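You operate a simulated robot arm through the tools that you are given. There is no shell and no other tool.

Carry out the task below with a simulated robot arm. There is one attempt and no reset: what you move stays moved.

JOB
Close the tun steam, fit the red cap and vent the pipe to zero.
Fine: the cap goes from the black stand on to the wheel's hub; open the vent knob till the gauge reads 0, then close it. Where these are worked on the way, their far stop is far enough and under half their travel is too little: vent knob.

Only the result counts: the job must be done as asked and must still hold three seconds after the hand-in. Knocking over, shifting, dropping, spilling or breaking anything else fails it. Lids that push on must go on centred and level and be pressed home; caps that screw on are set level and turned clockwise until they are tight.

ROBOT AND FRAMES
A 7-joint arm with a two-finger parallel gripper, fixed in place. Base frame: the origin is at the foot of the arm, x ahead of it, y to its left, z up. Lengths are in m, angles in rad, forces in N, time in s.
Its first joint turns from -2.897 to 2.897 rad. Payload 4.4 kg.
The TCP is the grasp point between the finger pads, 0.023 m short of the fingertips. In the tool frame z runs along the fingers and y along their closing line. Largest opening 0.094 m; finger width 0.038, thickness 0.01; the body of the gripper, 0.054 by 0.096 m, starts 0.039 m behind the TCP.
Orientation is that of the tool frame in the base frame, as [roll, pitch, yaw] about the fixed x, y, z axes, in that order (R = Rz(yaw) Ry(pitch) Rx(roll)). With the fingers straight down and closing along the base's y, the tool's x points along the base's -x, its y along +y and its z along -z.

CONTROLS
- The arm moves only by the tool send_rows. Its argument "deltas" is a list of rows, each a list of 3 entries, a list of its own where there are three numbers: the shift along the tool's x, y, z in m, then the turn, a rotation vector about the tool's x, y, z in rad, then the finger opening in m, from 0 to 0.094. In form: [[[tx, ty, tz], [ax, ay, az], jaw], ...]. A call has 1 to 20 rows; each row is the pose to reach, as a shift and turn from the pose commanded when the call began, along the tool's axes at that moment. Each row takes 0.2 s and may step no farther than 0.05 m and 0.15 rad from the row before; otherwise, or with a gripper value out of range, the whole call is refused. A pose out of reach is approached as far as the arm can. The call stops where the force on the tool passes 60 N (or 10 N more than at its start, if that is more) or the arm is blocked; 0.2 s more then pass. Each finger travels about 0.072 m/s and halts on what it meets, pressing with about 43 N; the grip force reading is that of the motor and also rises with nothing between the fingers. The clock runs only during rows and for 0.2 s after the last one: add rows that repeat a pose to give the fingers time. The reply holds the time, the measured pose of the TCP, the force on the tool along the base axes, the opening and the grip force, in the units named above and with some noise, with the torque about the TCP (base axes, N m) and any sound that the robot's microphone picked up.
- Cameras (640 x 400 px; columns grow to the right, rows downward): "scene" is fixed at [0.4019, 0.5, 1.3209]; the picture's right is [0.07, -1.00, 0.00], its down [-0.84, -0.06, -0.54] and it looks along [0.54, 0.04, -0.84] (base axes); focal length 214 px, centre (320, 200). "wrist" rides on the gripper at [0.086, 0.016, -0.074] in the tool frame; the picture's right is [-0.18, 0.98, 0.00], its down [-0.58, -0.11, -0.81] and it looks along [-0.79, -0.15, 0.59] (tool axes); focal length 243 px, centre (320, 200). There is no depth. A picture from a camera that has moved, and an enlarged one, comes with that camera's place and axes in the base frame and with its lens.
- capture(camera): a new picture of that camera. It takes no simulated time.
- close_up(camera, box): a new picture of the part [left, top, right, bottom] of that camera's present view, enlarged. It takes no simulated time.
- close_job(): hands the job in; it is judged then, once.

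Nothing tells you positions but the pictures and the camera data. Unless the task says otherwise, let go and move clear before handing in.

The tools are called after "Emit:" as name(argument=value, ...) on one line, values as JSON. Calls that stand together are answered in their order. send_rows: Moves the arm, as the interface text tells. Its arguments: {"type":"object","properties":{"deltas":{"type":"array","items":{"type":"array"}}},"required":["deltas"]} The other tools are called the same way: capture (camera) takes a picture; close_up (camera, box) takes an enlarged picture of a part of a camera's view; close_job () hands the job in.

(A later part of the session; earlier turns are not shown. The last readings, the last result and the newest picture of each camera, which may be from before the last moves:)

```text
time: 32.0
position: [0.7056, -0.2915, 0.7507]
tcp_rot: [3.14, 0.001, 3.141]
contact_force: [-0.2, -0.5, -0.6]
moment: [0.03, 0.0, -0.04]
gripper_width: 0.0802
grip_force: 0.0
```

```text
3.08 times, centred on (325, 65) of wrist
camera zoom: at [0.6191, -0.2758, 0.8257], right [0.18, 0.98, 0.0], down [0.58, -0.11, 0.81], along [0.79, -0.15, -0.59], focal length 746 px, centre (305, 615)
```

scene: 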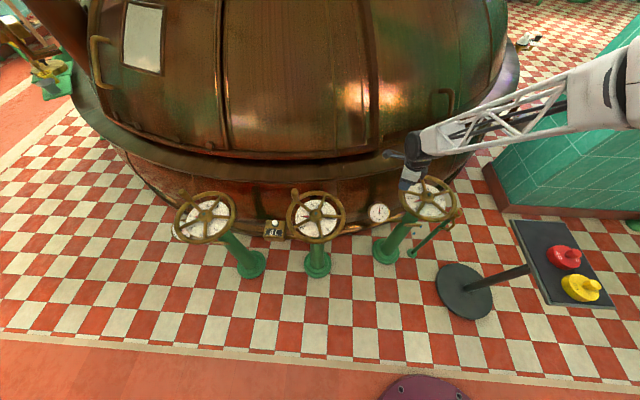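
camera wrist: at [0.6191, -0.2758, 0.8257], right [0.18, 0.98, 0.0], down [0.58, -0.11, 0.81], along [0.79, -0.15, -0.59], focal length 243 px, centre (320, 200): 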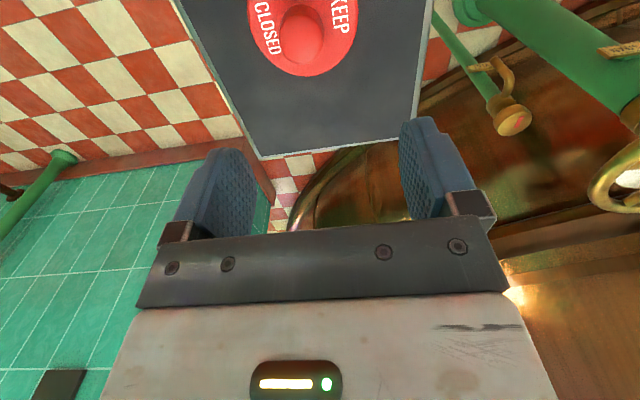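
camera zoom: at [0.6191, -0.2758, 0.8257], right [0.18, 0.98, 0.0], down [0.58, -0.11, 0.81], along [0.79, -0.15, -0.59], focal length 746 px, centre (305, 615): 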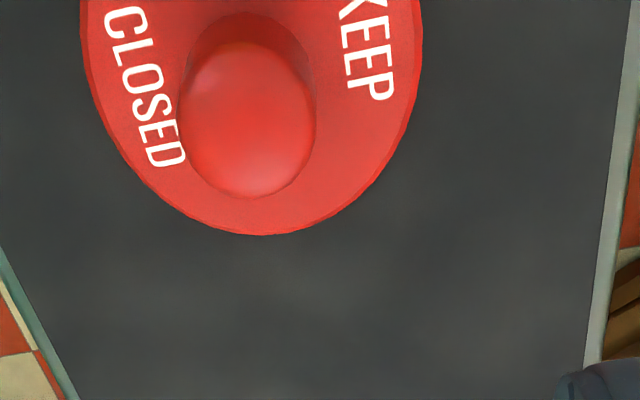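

Triangulating the two views puts the knob top near [0.680, -0.300, 0.650], higher than I first thought. I'll step back so it lies on the tool axis and check.

Emit:
send_rows(deltas=[[[0, 0, -0.03], [0, 0, 0], 0.08], [[0.0256, -0.008, -0.03], [0, 0, 0], 0.08], [[0.0256, -0.008, -0.03], [0, 0, 0], 0.08]])

Emit:
capture(camera="wrist")

Emit:
close_up(camera="wrist", box=[230, 0, 420, 130])

Emit:
close_up(camera="scene", box=[440, 180, 640, 320])

```text
time: 32.8
position: [0.6804, -0.3007, 0.7818]
tcp_rot: [-3.141, 0.002, -3.141]
contact_force: [-0.1, 0.5, 0.6]
moment: [0.03, -0.02, 0.0]
gripper_width: 0.0801
grip_force: 0.0
```

```text
taken
camera wrist: at [0.5931, -0.2839, 0.8568], right [0.18, 0.98, 0.0], down [0.58, -0.11, 0.81], along [0.79, -0.15, -0.59], focal length 243 px, centre (320, 200)
```

wrist: 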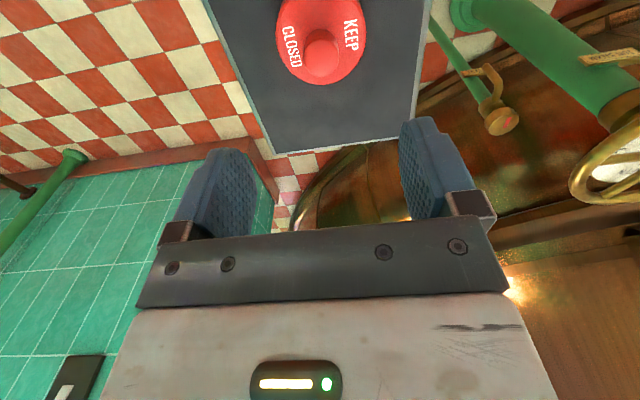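

```text
3.08 times, centred on (325, 65) of wrist
camera zoom: at [0.5931, -0.2839, 0.8568], right [0.18, 0.98, 0.0], down [0.58, -0.11, 0.81], along [0.79, -0.15, -0.59], focal length 746 px, centre (305, 615)
```

zoom: 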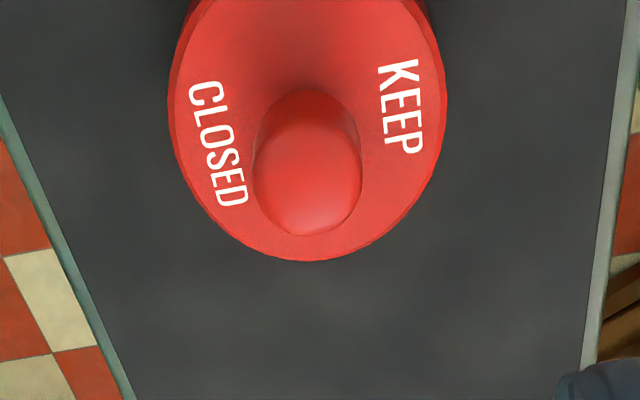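

```text
2.86 times, centred on (540, 250) of scene
camera zoom: at [0.4019, 0.5, 1.3209], right [0.07, -1.0, 0.0], down [-0.84, -0.06, -0.54], along [0.54, 0.04, -0.84], focal length 613 px, centre (-309, 57)
```

zoom: 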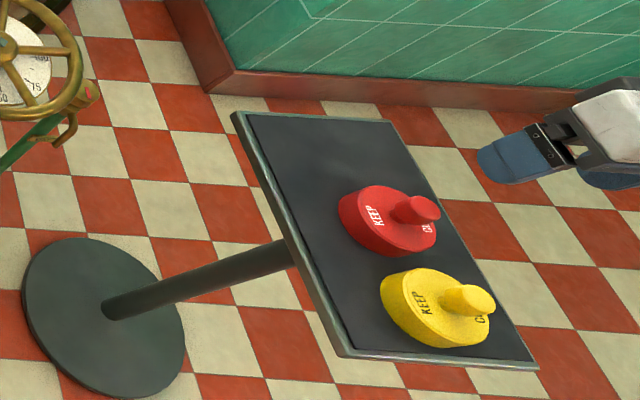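

The cap knob is nearly on the tool axis. I'll descend 6 cm (still above the knob) and compare its image position to confirm the location.

Emit:
send_rows(deltas=[[[0, 0, 0.03], [0, 0, 0], 0.08], [[0, 0, 0.055], [0, 0, 0], 0.08], [[0, 0, 0.055], [0, 0, 0], 0.08]])

Emit:
capture(camera="wrist")

Emit:
close_up(camera="wrist", box=[230, 30, 420, 160])

```text
time: 33.6
position: [0.6817, -0.3012, 0.7246]
tcp_rot: [-3.14, 0.003, -3.141]
contact_force: [-0.3, 0.3, 0.2]
moment: [0.03, -0.01, 0.01]
gripper_width: 0.0798
grip_force: 0.1
```

```text
taken
camera wrist: at [0.5947, -0.284, 0.8005], right [0.18, 0.98, 0.0], down [0.58, -0.11, 0.81], along [0.79, -0.15, -0.59], focal length 243 px, centre (320, 200)
```

wrist: 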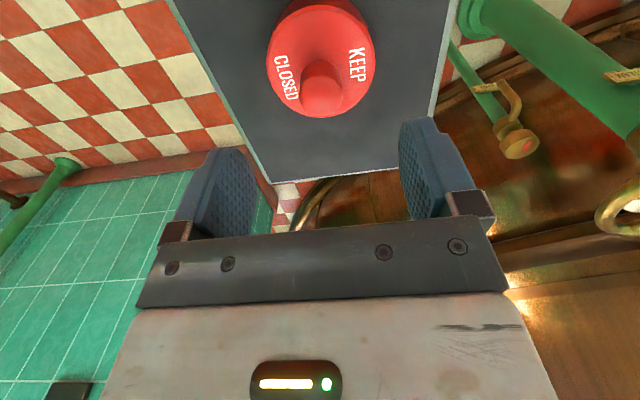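

```text
3.08 times, centred on (325, 95) of wrist
camera zoom: at [0.5947, -0.284, 0.8005], right [0.18, 0.98, 0.0], down [0.58, -0.11, 0.81], along [0.79, -0.15, -0.59], focal length 746 px, centre (305, 523)
```

zoom: 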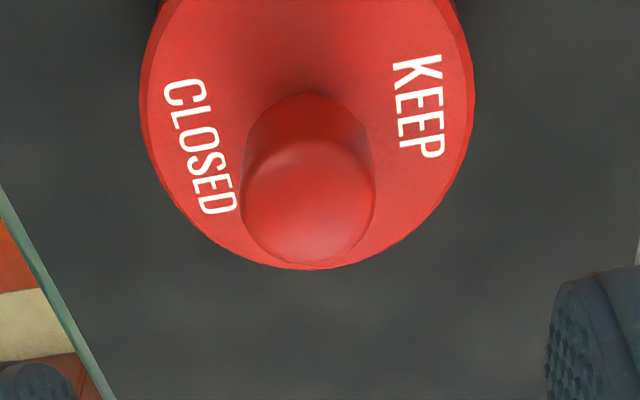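

I'll yaw the tool about its axis: if the knob is truly centred, it will stay in the same image column.

Emit:
send_rows(deltas=[[[0, 0, 0], [0, 0, 0.14], 0.08], [[0, 0, 0], [0, 0, 0.28], 0.08], [[0, 0, 0], [0, 0, 0.42], 0.08], [[0, 0, 0], [0, 0, 0.56], 0.08], [[0, 0, 0], [0, 0, 0.7], 0.08], [[0, 0, 0], [0, 0, 0.7], 0.08]])

Emit:
capture(camera="wrist")

Emit:
close_up(camera="wrist", box=[230, 30, 420, 160])

```text
time: 35.0
position: [0.6806, -0.3009, 0.7248]
tcp_rot: [3.139, 0.005, 2.441]
contact_force: [0.4, 0.1, 0.0]
moment: [0.02, 0.01, 0.01]
gripper_width: 0.0799
grip_force: 0.2
```

```text
taken
camera wrist: at [0.6256, -0.2316, 0.7999], right [0.77, 0.63, 0.0], down [0.37, -0.46, 0.81], along [0.51, -0.62, -0.59], focal length 243 px, centre (320, 200)
```

wrist: 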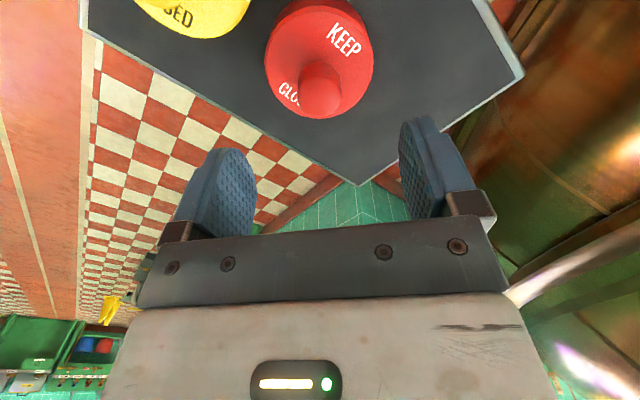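

```text
3.08 times, centred on (325, 95) of wrist
camera zoom: at [0.6256, -0.2316, 0.7999], right [0.77, 0.63, 0.0], down [0.37, -0.46, 0.81], along [0.51, -0.62, -0.59], focal length 746 px, centre (305, 523)
```

zoom: 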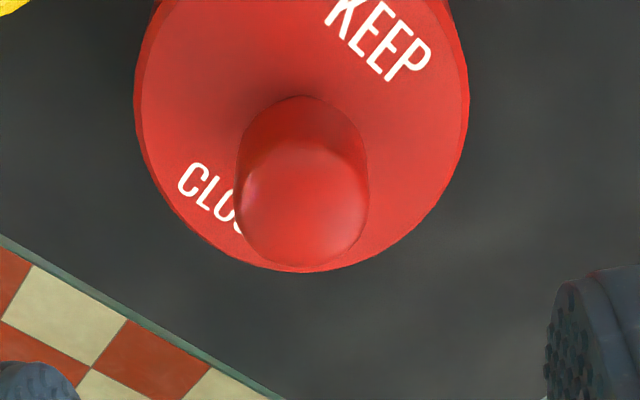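

The knob stays put to within about 1.5 mm, so it's on axis with its top at z≈0.65. I'll turn back, correct the small offset and narrow the jaws.

Emit:
send_rows(deltas=[[[0.0018, -0.0002, 0], [0, 0, -0.14], 0.065], [[0.0018, -0.0002, 0], [0, 0, -0.28], 0.065], [[0.0018, -0.0002, 0], [0, 0, -0.42], 0.065], [[0.0018, -0.0002, 0], [0, 0, -0.56], 0.065], [[0.0018, -0.0002, 0], [0, 0, -0.7], 0.065], [[0.0018, -0.0002, 0.02], [0, 0, -0.7], 0.065], [[0.0018, -0.0002, 0.04], [0, 0, -0.7], 0.065], [[0.0018, -0.0002, 0.05], [0, 0, -0.7], 0.065], [[0.0018, -0.0002, 0.05], [0, 0, -0.7], 0.065]])

Emit:
capture(camera="wrist")

Emit:
close_up(camera="wrist", box=[220, 60, 420, 200])

Emit:
close_up(camera="scene", box=[520, 200, 640, 320])

```text
time: 37.0
position: [0.6798, -0.3, 0.6752]
tcp_rot: [3.141, 0.002, -3.141]
contact_force: [-1.7, 0.2, -0.9]
moment: [-0.01, 0.0, -0.01]
gripper_width: 0.0651
grip_force: 0.0
```

```text
taken
camera wrist: at [0.5932, -0.2833, 0.7502], right [0.18, 0.98, 0.0], down [0.58, -0.11, 0.81], along [0.79, -0.15, -0.59], focal length 243 px, centre (320, 200)
```

wrist: 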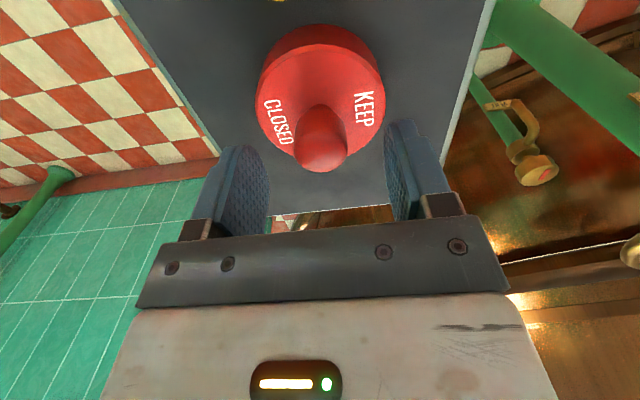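

```text
2.86 times, centred on (320, 130) of wrist
camera zoom: at [0.5932, -0.2833, 0.7502], right [0.18, 0.98, 0.0], down [0.58, -0.11, 0.81], along [0.79, -0.15, -0.59], focal length 693 px, centre (320, 400)
```

zoom: 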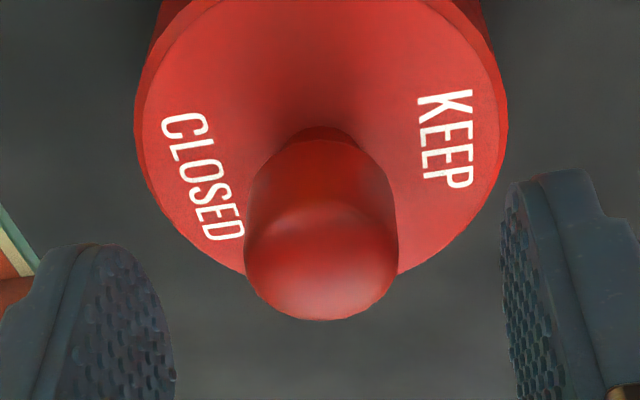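

```text
3.33 times, centred on (580, 260) of scene
camera zoom: at [0.4019, 0.5, 1.3209], right [0.07, -1.0, 0.0], down [-0.84, -0.06, -0.54], along [0.54, 0.04, -0.84], focal length 715 px, centre (-547, 0)
```

zoom: 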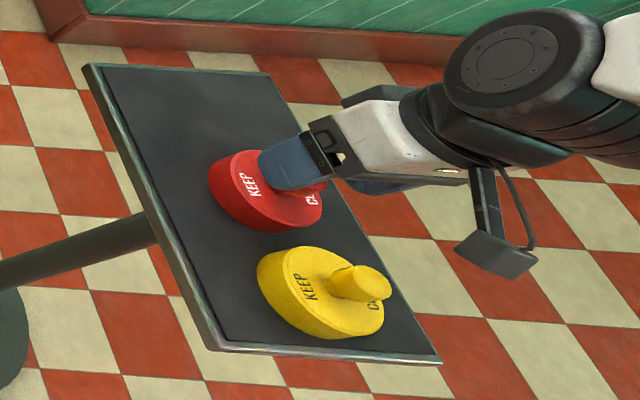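

The knob is centred between the fingers, with the cap's top face at z≈0.63. I'll lower 16 mm and grip the knob.

Emit:
send_rows(deltas=[[[0, 0, 0.008], [0, 0, 0], 0.065], [[0, 0, 0.016], [0, 0, 0], 0.065], [[0, 0, 0.016], [0, 0, 0], 0.065]])

Emit:
close_up(camera="wrist", box=[220, 60, 420, 200])

```text
time: 37.8
position: [0.6806, -0.299, 0.6592]
tcp_rot: [3.141, 0.002, 3.141]
contact_force: [-0.6, 0.3, 0.0]
moment: [-0.02, 0.02, -0.02]
gripper_width: 0.0653
grip_force: 0.0
```

```text
2.86 times, centred on (320, 130) of wrist
camera zoom: at [0.5932, -0.2838, 0.7346], right [0.18, 0.98, 0.0], down [0.58, -0.11, 0.81], along [0.79, -0.15, -0.59], focal length 693 px, centre (320, 400)
```

zoom: 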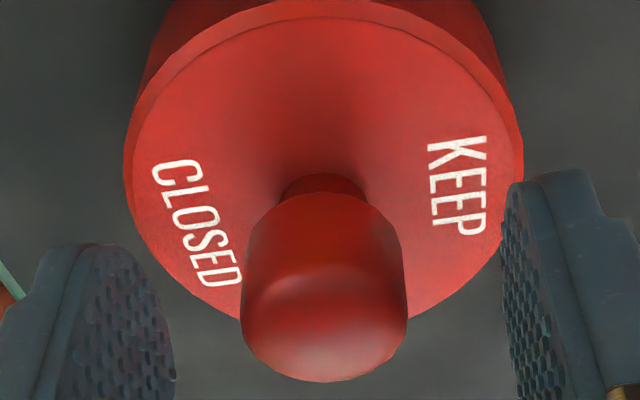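

The knob is a mushroom head on a short neck, so I'll go 6 mm lower to cover the head fully, then close.

Emit:
send_rows(deltas=[[[0, 0, 0.003], [0, 0, 0], 0.065], [[0, 0, 0.006], [0, 0, 0], 0.065], [[0, 0, 0.006], [0, 0, 0], 0.045], [[0, 0, 0.006], [0, 0, 0], 0.025], [[0, 0, 0.006], [0, 0, 0], 0.01], [[0, 0, 0.006], [0, 0, 0], 0.0], [[0, 0, 0.006], [0, 0, 0], 0.0]])

Emit:
close_up(camera="wrist", box=[220, 60, 420, 200])

```text
time: 39.4
position: [0.6793, -0.2998, 0.653]
tcp_rot: [3.142, 0.003, 3.141]
contact_force: [0.5, 0.3, -0.3]
moment: [-0.01, 0.01, 0.01]
gripper_width: 0.0272
grip_force: 42.8
```

```text
2.86 times, centred on (320, 130) of wrist
camera zoom: at [0.5928, -0.2839, 0.7281], right [0.18, 0.98, 0.0], down [0.58, -0.11, 0.81], along [0.79, -0.15, -0.59], focal length 693 px, centre (320, 400)
```

zoom: 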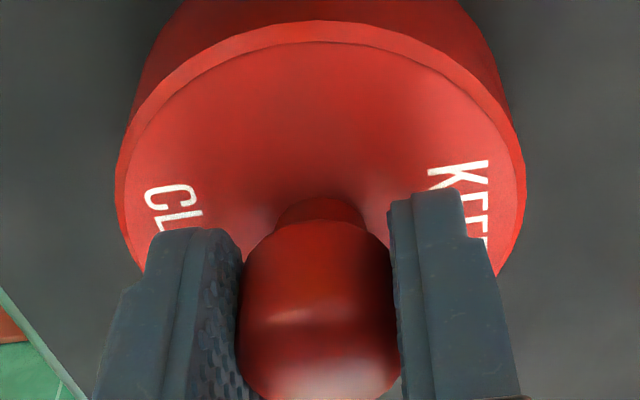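

The grip on the cap is good, but my fore-aft estimate of the hub is only good to about 3 mm. Before lifting anything I'll let go, rise and run the same yaw check over the hub so that the cap goes on centred.

Emit:
send_rows(deltas=[[[0, 0, 0], [0, 0, 0], 0.03], [[0, 0, 0], [0, 0, 0], 0.06], [[0, 0, 0], [0, 0, 0], 0.065], [[0, 0, -0.02], [0, 0, 0], 0.065], [[0, 0, -0.06], [0, 0, 0], 0.065], [[0, 0, -0.1], [0, 0, 0], 0.065], [[0, 0, -0.14], [0, 0, 0], 0.065]])

Emit:
capture(camera="wrist")

Emit:
send_rows(deltas=[[[-0.0165, 0.035, 0], [0, 0, 0.058], 0.065], [[-0.033, 0.07, 0], [0, 0, 0.117], 0.065], [[-0.0495, 0.105, 0], [0, 0, 0.175], 0.065], [[-0.066, 0.14, 0], [0, 0, 0.233], 0.065], [[-0.0825, 0.175, 0], [0, 0, 0.292], 0.065], [[-0.099, 0.21, 0], [0, 0, 0.35], 0.065], [[-0.1156, 0.245, 0], [0, 0, 0.408], 0.065], [[-0.1321, 0.28, 0], [0, 0, 0.467], 0.065], [[-0.1486, 0.315, 0], [0, 0, 0.525], 0.065], [[-0.1651, 0.35, 0], [0, 0, 0.583], 0.065], [[-0.1816, 0.385, 0], [0, 0, 0.642], 0.065], [[-0.1981, 0.42, 0], [0, 0, 0.7], 0.065], [[-0.1981, 0.42, 0.03], [0, 0, 0.7], 0.065], [[-0.1981, 0.42, 0.05], [0, 0, 0.7], 0.065], [[-0.1981, 0.42, 0.05], [0, 0, 0.7], 0.065]])

Emit:
capture(camera="wrist")

Emit:
close_up(camera="wrist", box=[240, 30, 400, 140])

```text
time: 41.0
position: [0.6797, -0.2968, 0.7943]
tcp_rot: [3.141, 0.0, -3.141]
contact_force: [0.0, -0.1, -0.1]
moment: [0.03, -0.01, 0.03]
gripper_width: 0.0649
grip_force: 0.2
```

```text
taken
camera wrist: at [0.5932, -0.2814, 0.8688], right [0.18, 0.98, 0.0], down [0.58, -0.11, 0.81], along [0.79, -0.15, -0.59], focal length 243 px, centre (320, 200)
```

wrist: 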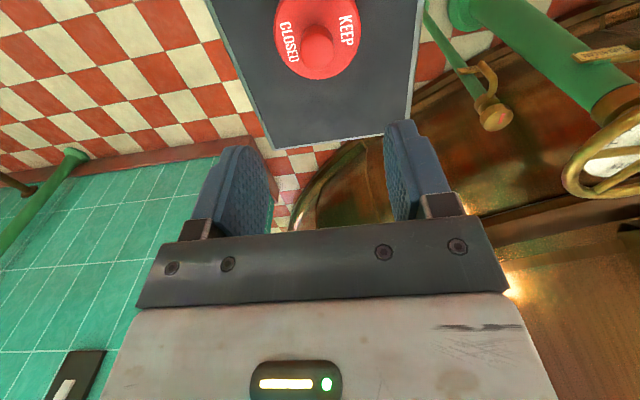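

```text
time: 44.2
position: [0.8792, 0.1195, 0.7423]
tcp_rot: [3.139, 0.002, 2.441]
contact_force: [0.0, 0.4, 0.2]
moment: [-0.02, 0.02, -0.03]
gripper_width: 0.0649
grip_force: 0.1
```

```text
taken
camera wrist: at [0.823, 0.1889, 0.8181], right [0.77, 0.63, 0.0], down [0.37, -0.46, 0.81], along [0.51, -0.62, -0.59], focal length 243 px, centre (320, 200)
```

wrist: 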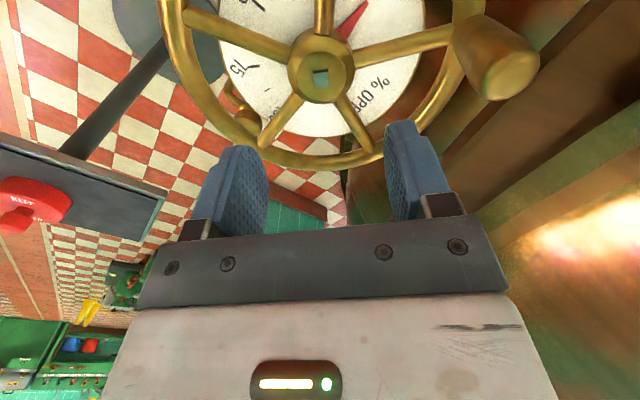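

```text
3.64 times, centred on (320, 85) of wrist
camera zoom: at [0.823, 0.1889, 0.8181], right [0.77, 0.63, 0.0], down [0.37, -0.46, 0.81], along [0.51, -0.62, -0.59], focal length 882 px, centre (320, 618)
```

zoom: 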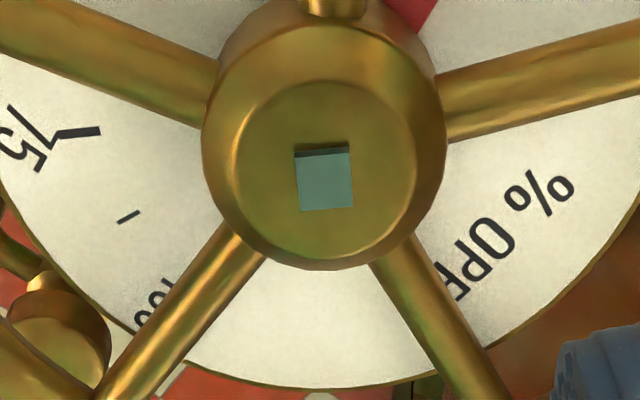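

The hub is within 1.5 mm of the hover axis. One more view from the opposite yaw will remove any camera bias.

Emit:
send_rows(deltas=[[[0, 0, 0], [0, 0, -0.14], 0.065], [[0, 0, 0], [0, 0, -0.28], 0.065], [[0, 0, 0], [0, 0, -0.42], 0.065], [[0, 0, 0], [0, 0, -0.56], 0.065], [[0, 0, 0], [0, 0, -0.7], 0.065], [[0, 0, 0], [0, 0, -0.84], 0.065], [[0, 0, 0], [0, 0, -0.98], 0.065], [[0, 0, 0], [0, 0, -1.12], 0.065], [[0, 0, 0], [0, 0, -1.26], 0.065], [[0, 0, 0], [0, 0, -1.4], 0.065], [[0, 0, 0], [0, 0, -1.4], 0.065]])

Emit:
capture(camera="wrist")

Emit:
close_up(camera="wrist", box=[240, 30, 400, 140])

```text
time: 46.6
position: [0.877, 0.1212, 0.7431]
tcp_rot: [-3.141, 0.001, -2.439]
contact_force: [-0.1, -0.1, -0.1]
moment: [0.01, -0.01, -0.01]
gripper_width: 0.0652
grip_force: 0.0
```

```text
taken
camera wrist: at [0.8007, 0.0771, 0.8185], right [-0.49, 0.87, 0.0], down [0.51, 0.29, 0.81], along [0.7, 0.4, -0.59], focal length 243 px, centre (320, 200)
```

wrist: 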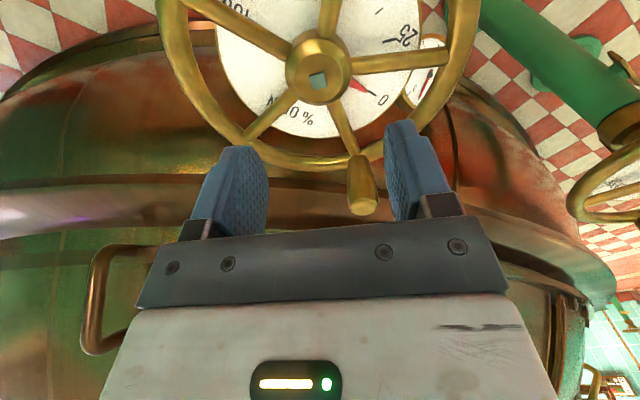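

```text
3.64 times, centred on (320, 85) of wrist
camera zoom: at [0.8007, 0.0771, 0.8185], right [-0.49, 0.87, 0.0], down [0.51, 0.29, 0.81], along [0.7, 0.4, -0.59], focal length 882 px, centre (320, 618)
```

zoom: 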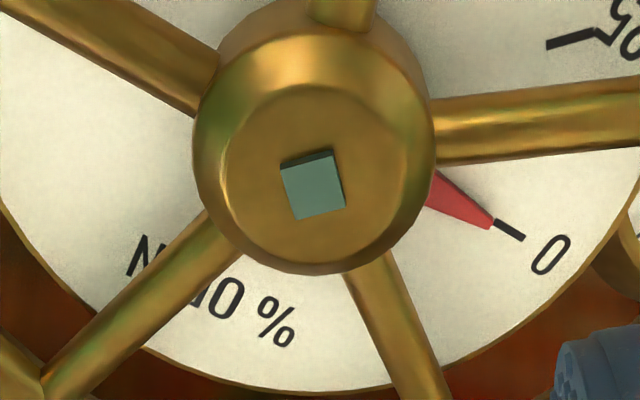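

The hub is at the hover point plus [1.4, -0.6] mm, with negligible camera bias. Since I'm here, I'll look at the vent knob (near [0.877, -0.047, 0.533]) from above next.

Emit:
send_rows(deltas=[[[0.022, -0.0256, 0], [0, 0, 0.14], 0.08], [[0.044, -0.0512, 0], [0, 0, 0.28], 0.08], [[0.0654, -0.0768, 0], [0, 0, 0.42], 0.08], [[0.0872, -0.1024, 0], [0, 0, 0.56], 0.08], [[0.109, -0.128, 0], [0, 0, 0.7], 0.08], [[0.109, -0.128, 0.022], [0, 0, 0.7], 0.08], [[0.109, -0.128, 0.022], [0, 0, 0.7], 0.08]])

Emit:
capture(camera="wrist")

Emit:
close_up(camera="wrist", box=[240, 0, 400, 110])

```text
time: 48.2
position: [0.8746, -0.0494, 0.7217]
tcp_rot: [-3.141, 0.001, 3.14]
contact_force: [0.7, 0.1, 1.1]
moment: [-0.03, 0.0, 0.0]
gripper_width: 0.0802
grip_force: 0.0
```

```text
taken
camera wrist: at [0.7889, -0.0319, 0.7968], right [0.18, 0.98, 0.0], down [0.58, -0.11, 0.81], along [0.79, -0.15, -0.59], focal length 243 px, centre (320, 200)
```

wrist: 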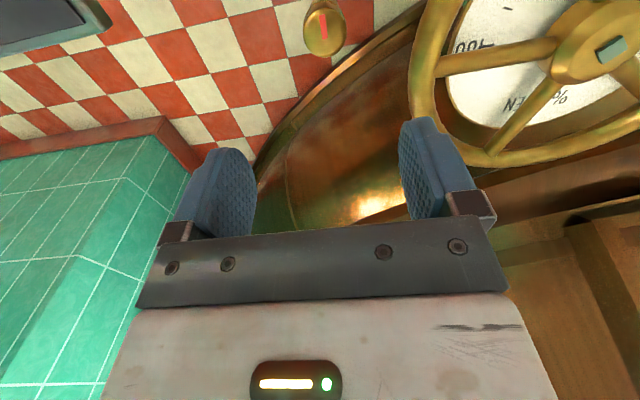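

```text
3.64 times, centred on (320, 55) of wrist
camera zoom: at [0.7889, -0.0319, 0.7968], right [0.18, 0.98, 0.0], down [0.58, -0.11, 0.81], along [0.79, -0.15, -0.59], focal length 882 px, centre (320, 727)
```

zoom: 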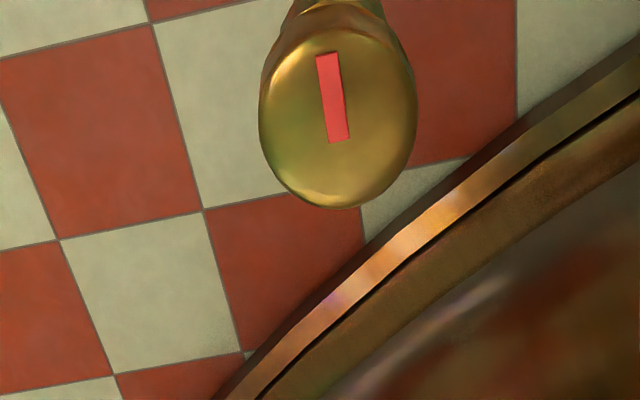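

The vent knob is a 39 mm brass disc with a vertical axis near [0.875, -0.045] and its top at z≈0.544. It is close to the wheel rim, so I'll use the narrow side of the gripper: turn the tool 90° so the camera faces away from the wheel.

Emit:
send_rows(deltas=[[[-0.0008, 0.0044, 0], [0, 0, -0.143], 0.08], [[-0.0008, 0.0044, 0], [0, 0, -0.286], 0.08], [[-0.0008, 0.0044, 0], [0, 0, -0.429], 0.08], [[-0.0008, 0.0044, 0], [0, 0, -0.571], 0.08], [[-0.0008, 0.0044, 0], [0, 0, -0.714], 0.08], [[-0.0008, 0.0044, 0], [0, 0, -0.857], 0.08], [[-0.0008, 0.0044, 0], [0, 0, -1.0], 0.08], [[-0.0008, 0.0044, 0], [0, 0, -1.143], 0.08], [[-0.0008, 0.0044, 0], [0, 0, -1.286], 0.08], [[-0.0008, 0.0044, 0], [0, 0, -1.428], 0.08], [[-0.0008, 0.0044, 0], [0, 0, -1.571], 0.08], [[-0.0008, 0.0044, 0], [0, 0, -1.571], 0.08]])

Emit:
capture(camera="wrist")

Emit:
close_up(camera="wrist", box=[240, 0, 400, 110])

```text
time: 50.8
position: [0.8765, -0.044, 0.7207]
tcp_rot: [-3.14, 0.0, -1.569]
contact_force: [0.1, -0.4, 0.4]
moment: [-0.03, 0.02, 0.01]
gripper_width: 0.0799
grip_force: 0.1
```

```text
taken
camera wrist: at [0.8611, -0.1294, 0.7966], right [-0.98, 0.18, 0.0], down [0.11, 0.58, 0.81], along [0.15, 0.79, -0.59], focal length 243 px, centre (320, 200)
```

wrist: 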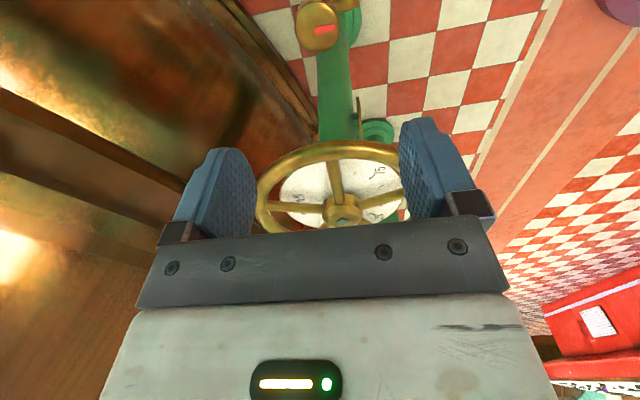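

```text
3.64 times, centred on (320, 55) of wrist
camera zoom: at [0.8611, -0.1294, 0.7966], right [-0.98, 0.18, 0.0], down [0.11, 0.58, 0.81], along [0.15, 0.79, -0.59], focal length 882 px, centre (320, 727)
```

zoom: 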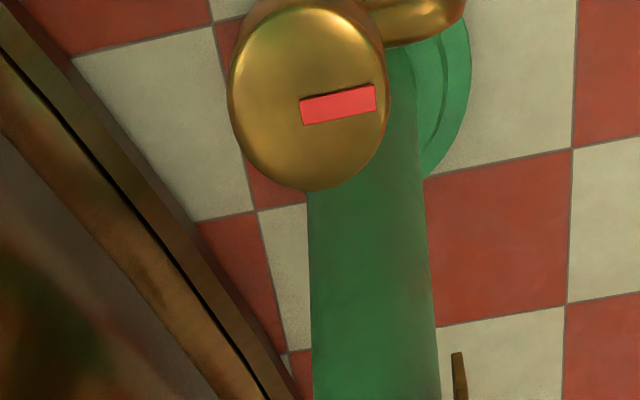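

The arm reaches this heading. The knob is about 2.5 mm off in x, with its top nearer z≈0.534. I'll correct and go down part-way to see the knob's side and the spout below it.

Emit:
send_rows(deltas=[[[0.0014, -0.0025, 0.03], [0, 0, 0], 0.08], [[0.0014, -0.0025, 0.06], [0, 0, 0], 0.08], [[0.0014, -0.0025, 0.09], [0, 0, 0], 0.08], [[0.0014, -0.0025, 0.12], [0, 0, 0], 0.08], [[0.0014, -0.0025, 0.12], [0, 0, 0], 0.08]])

Emit:
capture(camera="wrist")

Emit:
close_up(camera="wrist", box=[220, 20, 420, 160])

Emit:
close_up(camera="scene", box=[380, 160, 480, 260])

```text
time: 52.0
position: [0.8832, -0.0453, 0.6017]
tcp_rot: [-3.139, 0.0, -1.57]
contact_force: [-0.3, 1.3, 0.0]
moment: [-0.02, 0.05, -0.01]
gripper_width: 0.0799
grip_force: 0.1
```

```text
taken
camera wrist: at [0.866, -0.1307, 0.6762], right [-0.98, 0.18, 0.0], down [0.11, 0.58, 0.81], along [0.15, 0.79, -0.59], focal length 243 px, centre (320, 200)
```

wrist: 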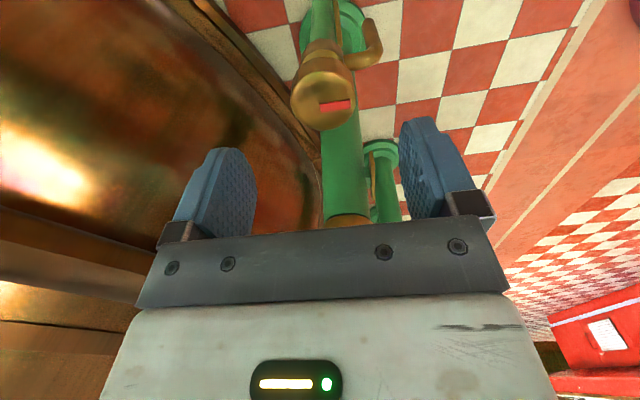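

```text
2.86 times, centred on (320, 90) of wrist
camera zoom: at [0.866, -0.1307, 0.6762], right [-0.98, 0.18, 0.0], down [0.11, 0.58, 0.81], along [0.15, 0.79, -0.59], focal length 693 px, centre (320, 514)
```

zoom: 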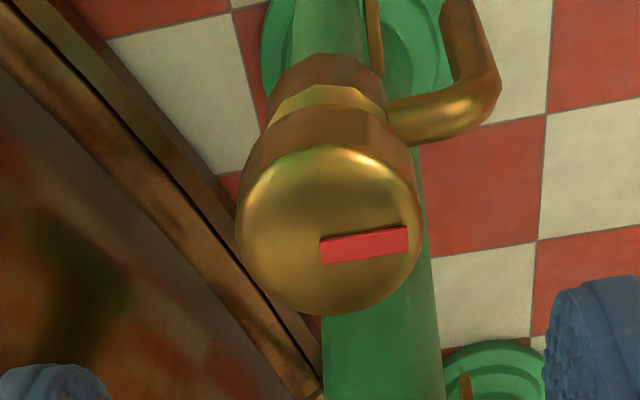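

```text
4.00 times, centred on (430, 210) of scene
camera zoom: at [0.4019, 0.5, 1.3209], right [0.07, -1.0, 0.0], down [-0.84, -0.06, -0.54], along [0.54, 0.04, -0.84], focal length 858 px, centre (-120, 160)
```

zoom: 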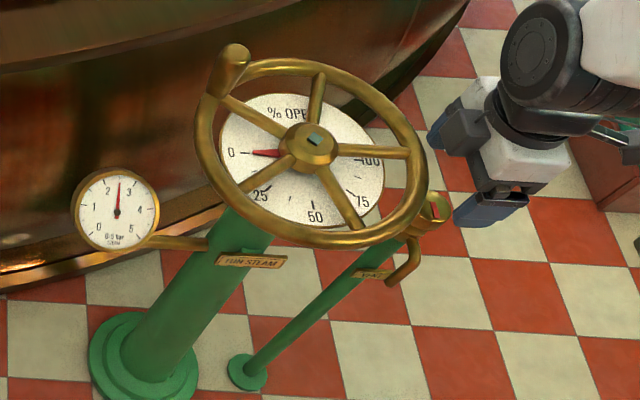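

The knob's grip band spans z≈0.518–0.534, with a collar and spout beneath it. I'll shift 2 mm to centre, lower so the tips reach just above the collar, and grip.

Emit:
send_rows(deltas=[[[0, 0.002, 0.02], [0, 0, 0], 0.08], [[0, 0.002, 0.04], [0, 0, 0], 0.08], [[0, 0.002, 0.058], [0, 0, 0], 0.08], [[0, 0.002, 0.058], [0, 0, 0], 0.08]])

Emit:
capture(camera="wrist")

Emit:
close_up(camera="wrist", box=[220, 80, 420, 220])

```text
time: 53.0
position: [0.8796, -0.0439, 0.5433]
tcp_rot: [-3.139, 0.0, -1.57]
contact_force: [0.8, 0.1, 0.1]
moment: [-0.02, 0.01, -0.01]
gripper_width: 0.08
grip_force: 0.1
```

```text
taken
camera wrist: at [0.8628, -0.1304, 0.618], right [-0.98, 0.18, 0.0], down [0.11, 0.58, 0.81], along [0.15, 0.79, -0.59], focal length 243 px, centre (320, 200)
```

wrist: 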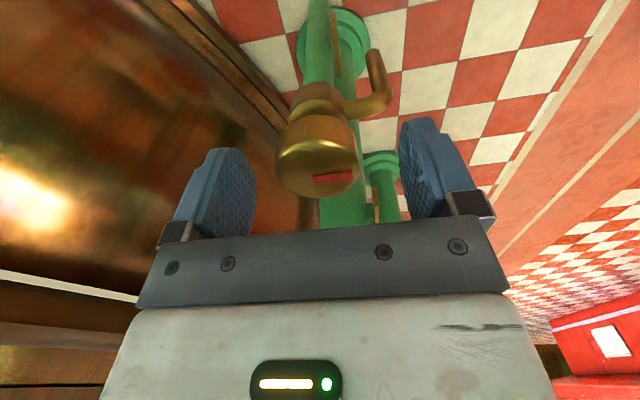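

```text
2.86 times, centred on (320, 150) of wrist
camera zoom: at [0.8628, -0.1304, 0.618], right [-0.98, 0.18, 0.0], down [0.11, 0.58, 0.81], along [0.15, 0.79, -0.59], focal length 693 px, centre (320, 343)
```

zoom: 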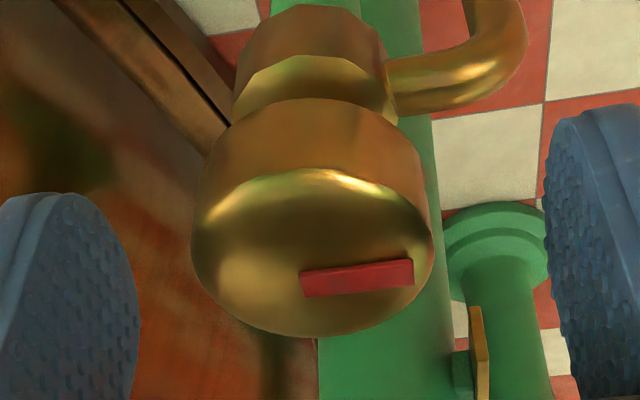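

The knob sits between the pads. I'll nudge 1.3 mm to centre and close on it.

Emit:
send_rows(deltas=[[[0, -0.0013, 0], [0, 0, 0], 0.08], [[0, -0.0013, 0], [0, 0, 0], 0.06], [[0, -0.0013, 0], [0, 0, 0], 0.04], [[0, -0.0013, 0], [0, 0, 0], 0.02], [[0, -0.0013, 0], [0, 0, 0], 0.01], [[0, -0.0013, 0], [0, 0, 0], 0.01]])

Emit:
capture(camera="wrist")

```text
time: 54.4
position: [0.8797, -0.0444, 0.5429]
tcp_rot: [-3.141, -0.001, -1.571]
contact_force: [-12.7, 1.5, 0.9]
moment: [-0.06, 0.69, -0.01]
gripper_width: 0.042
grip_force: 45.4
```

```text
taken
camera wrist: at [0.8641, -0.1302, 0.6177], right [-0.98, 0.18, 0.0], down [0.11, 0.58, 0.81], along [0.15, 0.79, -0.59], focal length 243 px, centre (320, 200)
```

wrist: 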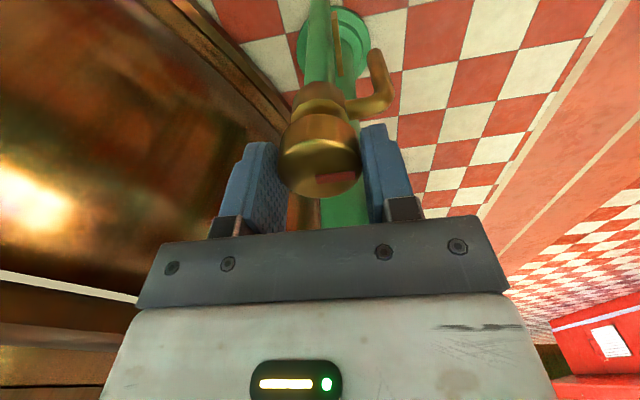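

Gripped at 42 mm with a slight side load, which I'll relieve. Then I'll turn the knob anticlockwise (from above) a little and check the torque and the gauge.

Emit:
send_rows(deltas=[[[0, 0.0007, 0], [0, 0, 0], 0.01], [[0, 0.0007, 0], [0, 0, -0.1], 0.01], [[0, 0.0007, 0], [0, 0, -0.2], 0.01], [[0, 0.0007, 0], [0, 0, -0.3], 0.01], [[0, 0.0007, 0], [0, 0, -0.3], 0.01]])

Emit:
close_up(camera="wrist", box=[220, 80, 420, 220])

Emit:
close_up(camera="scene", box=[360, 170, 460, 240])

```text
time: 55.6
position: [0.879, -0.0446, 0.5431]
tcp_rot: [-3.139, -0.001, -1.27]
contact_force: [38.0, 8.3, -34.5]
moment: [-0.14, 0.43, 0.07]
gripper_width: 0.0419
grip_force: 45.3
```

```text
2.86 times, centred on (320, 150) of wrist
camera zoom: at [0.89, -0.1311, 0.6186], right [-0.99, -0.12, 0.0], down [-0.07, 0.59, 0.81], along [-0.09, 0.8, -0.59], focal length 693 px, centre (320, 343)
```

zoom: 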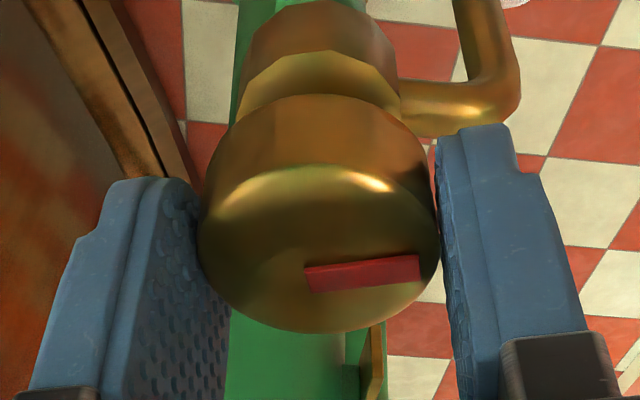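

```text
5.71 times, centred on (410, 205) of scene
camera zoom: at [0.4019, 0.5, 1.3209], right [0.07, -1.0, 0.0], down [-0.84, -0.06, -0.54], along [0.54, 0.04, -0.84], focal length 1226 px, centre (-194, 171)
```

zoom: 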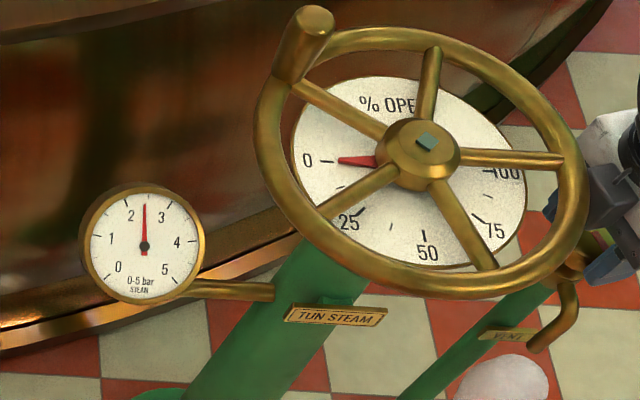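

The red mark turned with the gripper and a puff of steam came from the spout, so anticlockwise opens it. Some side load has built up, so I'll open and regrip to relax it before continuing.

Emit:
send_rows(deltas=[[[0, 0, 0], [0, 0, 0], 0.055], [[0, 0, 0], [0, 0, 0], 0.055], [[0, 0, 0], [0, 0, 0], 0.055]])

Emit:
capture(camera="wrist")

Emit:
close_up(camera="wrist", box=[220, 80, 420, 220])

Emit:
close_up(camera="scene", box=[360, 170, 460, 240])

```text
time: 56.4
position: [0.879, -0.0449, 0.5436]
tcp_rot: [-3.14, 0.001, -1.271]
contact_force: [1.0, 0.2, -0.3]
moment: [0.04, -0.02, -0.02]
gripper_width: 0.0552
grip_force: 0.1
```

```text
taken
camera wrist: at [0.8889, -0.1314, 0.6185], right [-0.99, -0.11, 0.0], down [-0.07, 0.59, 0.81], along [-0.09, 0.8, -0.59], focal length 243 px, centre (320, 200)
```

wrist: 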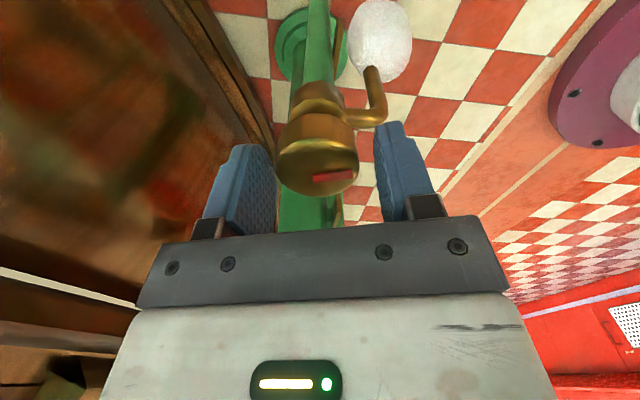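

```text
2.86 times, centred on (320, 150) of wrist
camera zoom: at [0.8889, -0.1314, 0.6185], right [-0.99, -0.11, 0.0], down [-0.07, 0.59, 0.81], along [-0.09, 0.8, -0.59], focal length 693 px, centre (320, 343)
```

zoom: 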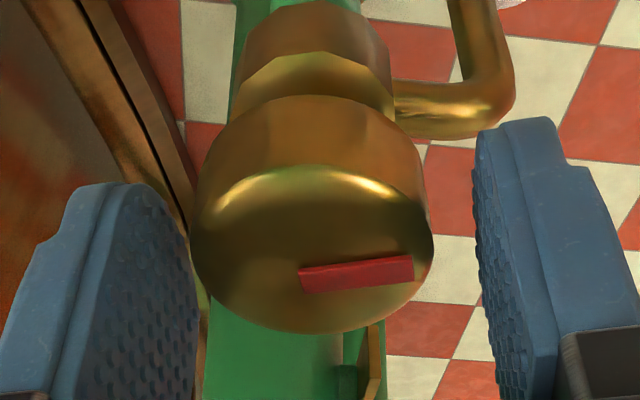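

```text
5.71 times, centred on (410, 205) of scene
camera zoom: at [0.4019, 0.5, 1.3209], right [0.07, -1.0, 0.0], down [-0.84, -0.06, -0.54], along [0.54, 0.04, -0.84], focal length 1226 px, centre (-194, 171)
```

zoom: 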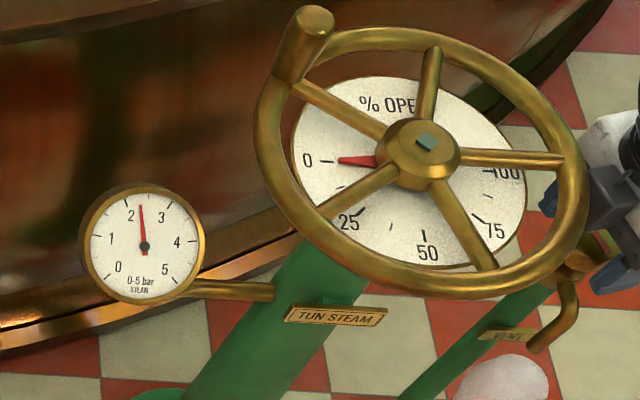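

The gauge is already falling (about 2.35), so the vent is partly open. I'll regrip more softly, recentre by 1.5 mm and turn further.

Emit:
send_rows(deltas=[[[0, -0.0015, 0], [0, 0, 0], 0.055], [[0, -0.0015, 0], [0, 0, 0], 0.04], [[0, -0.0015, 0], [0, 0, 0], 0.022], [[0, -0.0015, 0], [0, 0, 0], 0.022], [[0, -0.0015, 0], [0, 0, -0.1], 0.022], [[0, -0.0015, 0], [0, 0, -0.2], 0.022], [[0, -0.0015, 0], [0, 0, -0.3], 0.022], [[0, -0.0015, 0], [0, 0, -0.3], 0.022]])

Emit:
close_up(camera="wrist", box=[220, 80, 420, 220])

Emit:
close_up(camera="scene", box=[360, 170, 460, 240])

```text
time: 58.2
position: [0.8793, -0.0455, 0.5431]
tcp_rot: [-3.14, 0.001, -0.971]
contact_force: [-28.4, 10.6, 24.4]
moment: [-0.28, 0.86, -0.03]
gripper_width: 0.0419
grip_force: 45.1
```

```text
2.86 times, centred on (320, 150) of wrist
camera zoom: at [0.9156, -0.1246, 0.6183], right [-0.91, -0.4, 0.0], down [-0.24, 0.54, 0.81], along [-0.33, 0.74, -0.59], focal length 693 px, centre (320, 343)
```

zoom: 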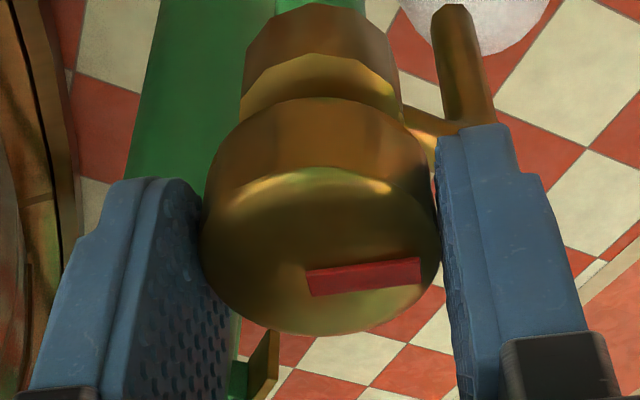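

```text
5.71 times, centred on (410, 205) of scene
camera zoom: at [0.4019, 0.5, 1.3209], right [0.07, -1.0, 0.0], down [-0.84, -0.06, -0.54], along [0.54, 0.04, -0.84], focal length 1226 px, centre (-194, 171)
```

zoom: 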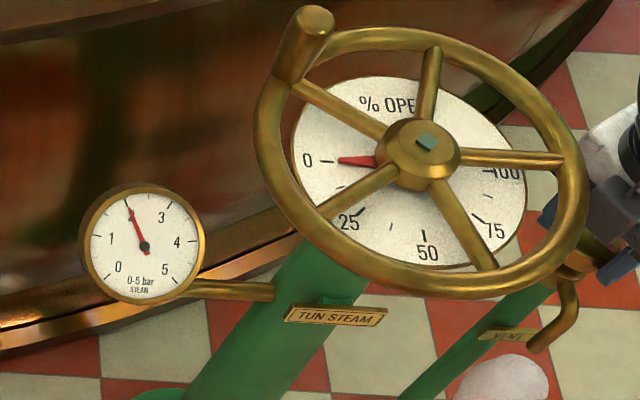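

The gauge is down to 2.0 with the knob opened about 0.6 rad. I'll ratchet: open, swing the jaws back, regrip and turn on.

Emit:
send_rows(deltas=[[[0, 0, 0], [0, 0, 0], 0.06], [[0, 0, 0], [0, 0, 0], 0.06], [[0, 0, 0], [0, 0, 0.14], 0.06], [[0, 0, 0], [0, 0, 0.28], 0.06], [[0, 0, 0], [0, 0, 0.42], 0.06], [[0, 0, 0], [0, 0, 0.56], 0.06], [[0, 0, 0], [0, 0, 0.7], 0.06], [[0, 0, 0], [0, 0, 0.84], 0.06], [[0, 0, 0], [0, 0, 0.98], 0.06], [[0, 0, 0], [0, 0, 1.1], 0.06], [[0, 0, 0], [0, 0, 1.1], 0.06]])

Emit:
capture(camera="wrist")

Emit:
close_up(camera="wrist", box=[220, 80, 420, 220])

Emit:
close_up(camera="scene", box=[360, 170, 460, 240])

```text
time: 60.6
position: [0.8807, -0.0442, 0.543]
tcp_rot: [-3.14, 0.0, -2.071]
contact_force: [-0.5, 0.1, -1.0]
moment: [0.01, 0.02, -0.03]
gripper_width: 0.06
grip_force: 0.0
```

```text
taken
camera wrist: at [0.8248, -0.1118, 0.6179], right [-0.77, 0.63, 0.0], down [0.37, 0.46, 0.81], along [0.51, 0.62, -0.59], focal length 243 px, centre (320, 200)
```

wrist: 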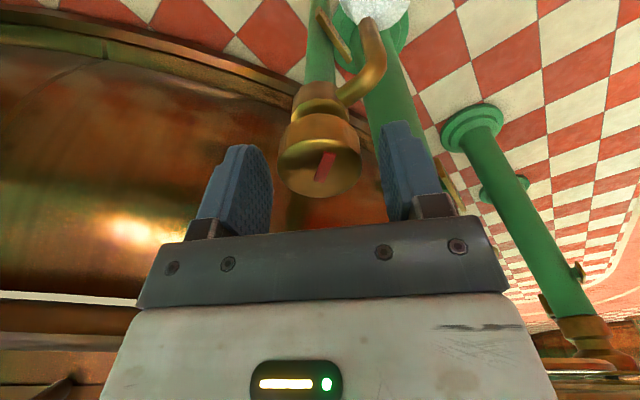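

```text
2.86 times, centred on (320, 150) of wrist
camera zoom: at [0.8248, -0.1118, 0.6179], right [-0.77, 0.63, 0.0], down [0.37, 0.46, 0.81], along [0.51, 0.62, -0.59], focal length 693 px, centre (320, 343)
```

zoom: 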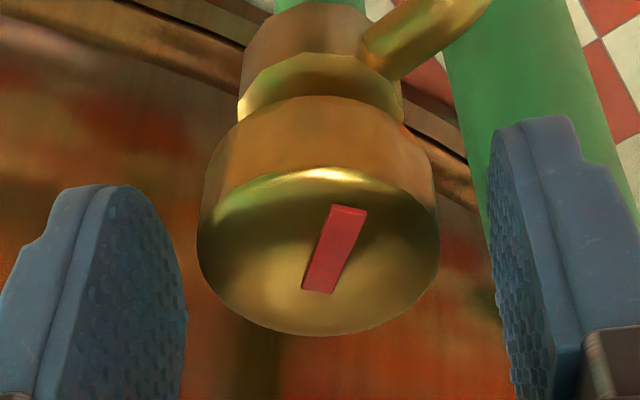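

```text
5.71 times, centred on (410, 205) of scene
camera zoom: at [0.4019, 0.5, 1.3209], right [0.07, -1.0, 0.0], down [-0.84, -0.06, -0.54], along [0.54, 0.04, -0.84], focal length 1226 px, centre (-194, 171)
```

zoom: 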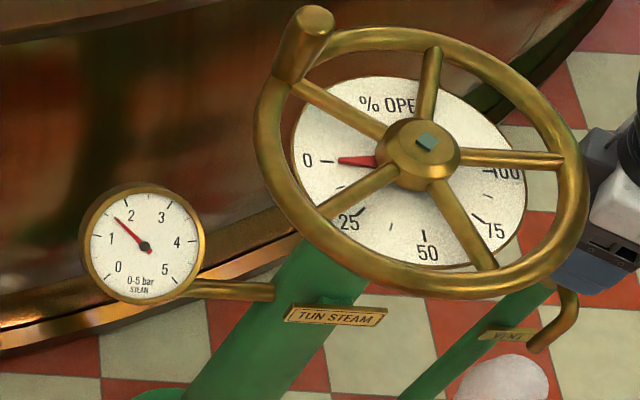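

The gauge has fallen to about 1.5 and the knob is well centred. I'll regrip and turn it further open.

Emit:
send_rows(deltas=[[[0, 0, 0], [0, 0, 0], 0.045], [[0, 0, 0], [0, 0, 0], 0.034], [[0, 0, 0], [0, 0, 0], 0.034], [[0, 0, 0], [0, 0, -0.1], 0.034], [[0, 0, 0], [0, 0, -0.2], 0.034], [[0, 0, 0], [0, 0, -0.3], 0.034], [[0, 0, 0], [0, 0, -0.4], 0.034], [[0, 0, 0], [0, 0, -0.5], 0.034], [[0, 0, 0], [0, 0, -0.6], 0.034], [[0, 0, 0], [0, 0, -0.6], 0.034]])

Emit:
close_up(camera="wrist", box=[220, 80, 420, 220])

Emit:
close_up(camera="scene", box=[360, 170, 460, 240])

```text
time: 62.8
position: [0.8795, -0.0436, 0.5434]
tcp_rot: [-3.14, 0.001, -1.47]
contact_force: [-2.1, 20.9, -1.6]
moment: [0.2, 0.33, 0.0]
gripper_width: 0.0418
grip_force: 44.8
```

```text
2.86 times, centred on (320, 150) of wrist
camera zoom: at [0.8728, -0.1314, 0.618], right [-1.0, 0.08, 0.0], down [0.05, 0.59, 0.81], along [0.07, 0.8, -0.59], focal length 693 px, centre (320, 343)
```

zoom: 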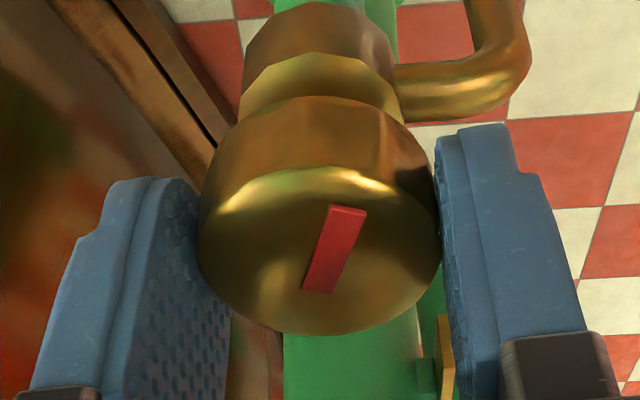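

```text
5.71 times, centred on (410, 205) of scene
camera zoom: at [0.4019, 0.5, 1.3209], right [0.07, -1.0, 0.0], down [-0.84, -0.06, -0.54], along [0.54, 0.04, -0.84], focal length 1226 px, centre (-194, 171)
```

zoom: 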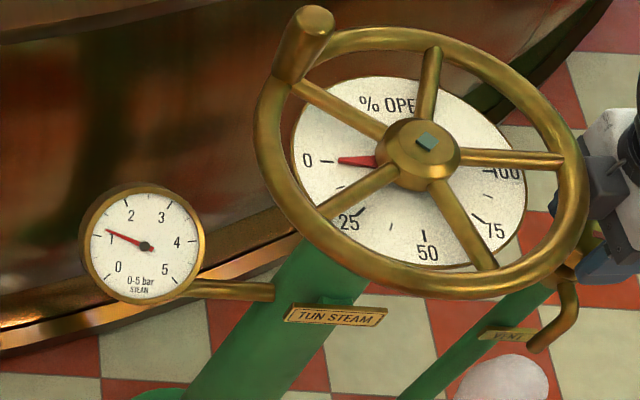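

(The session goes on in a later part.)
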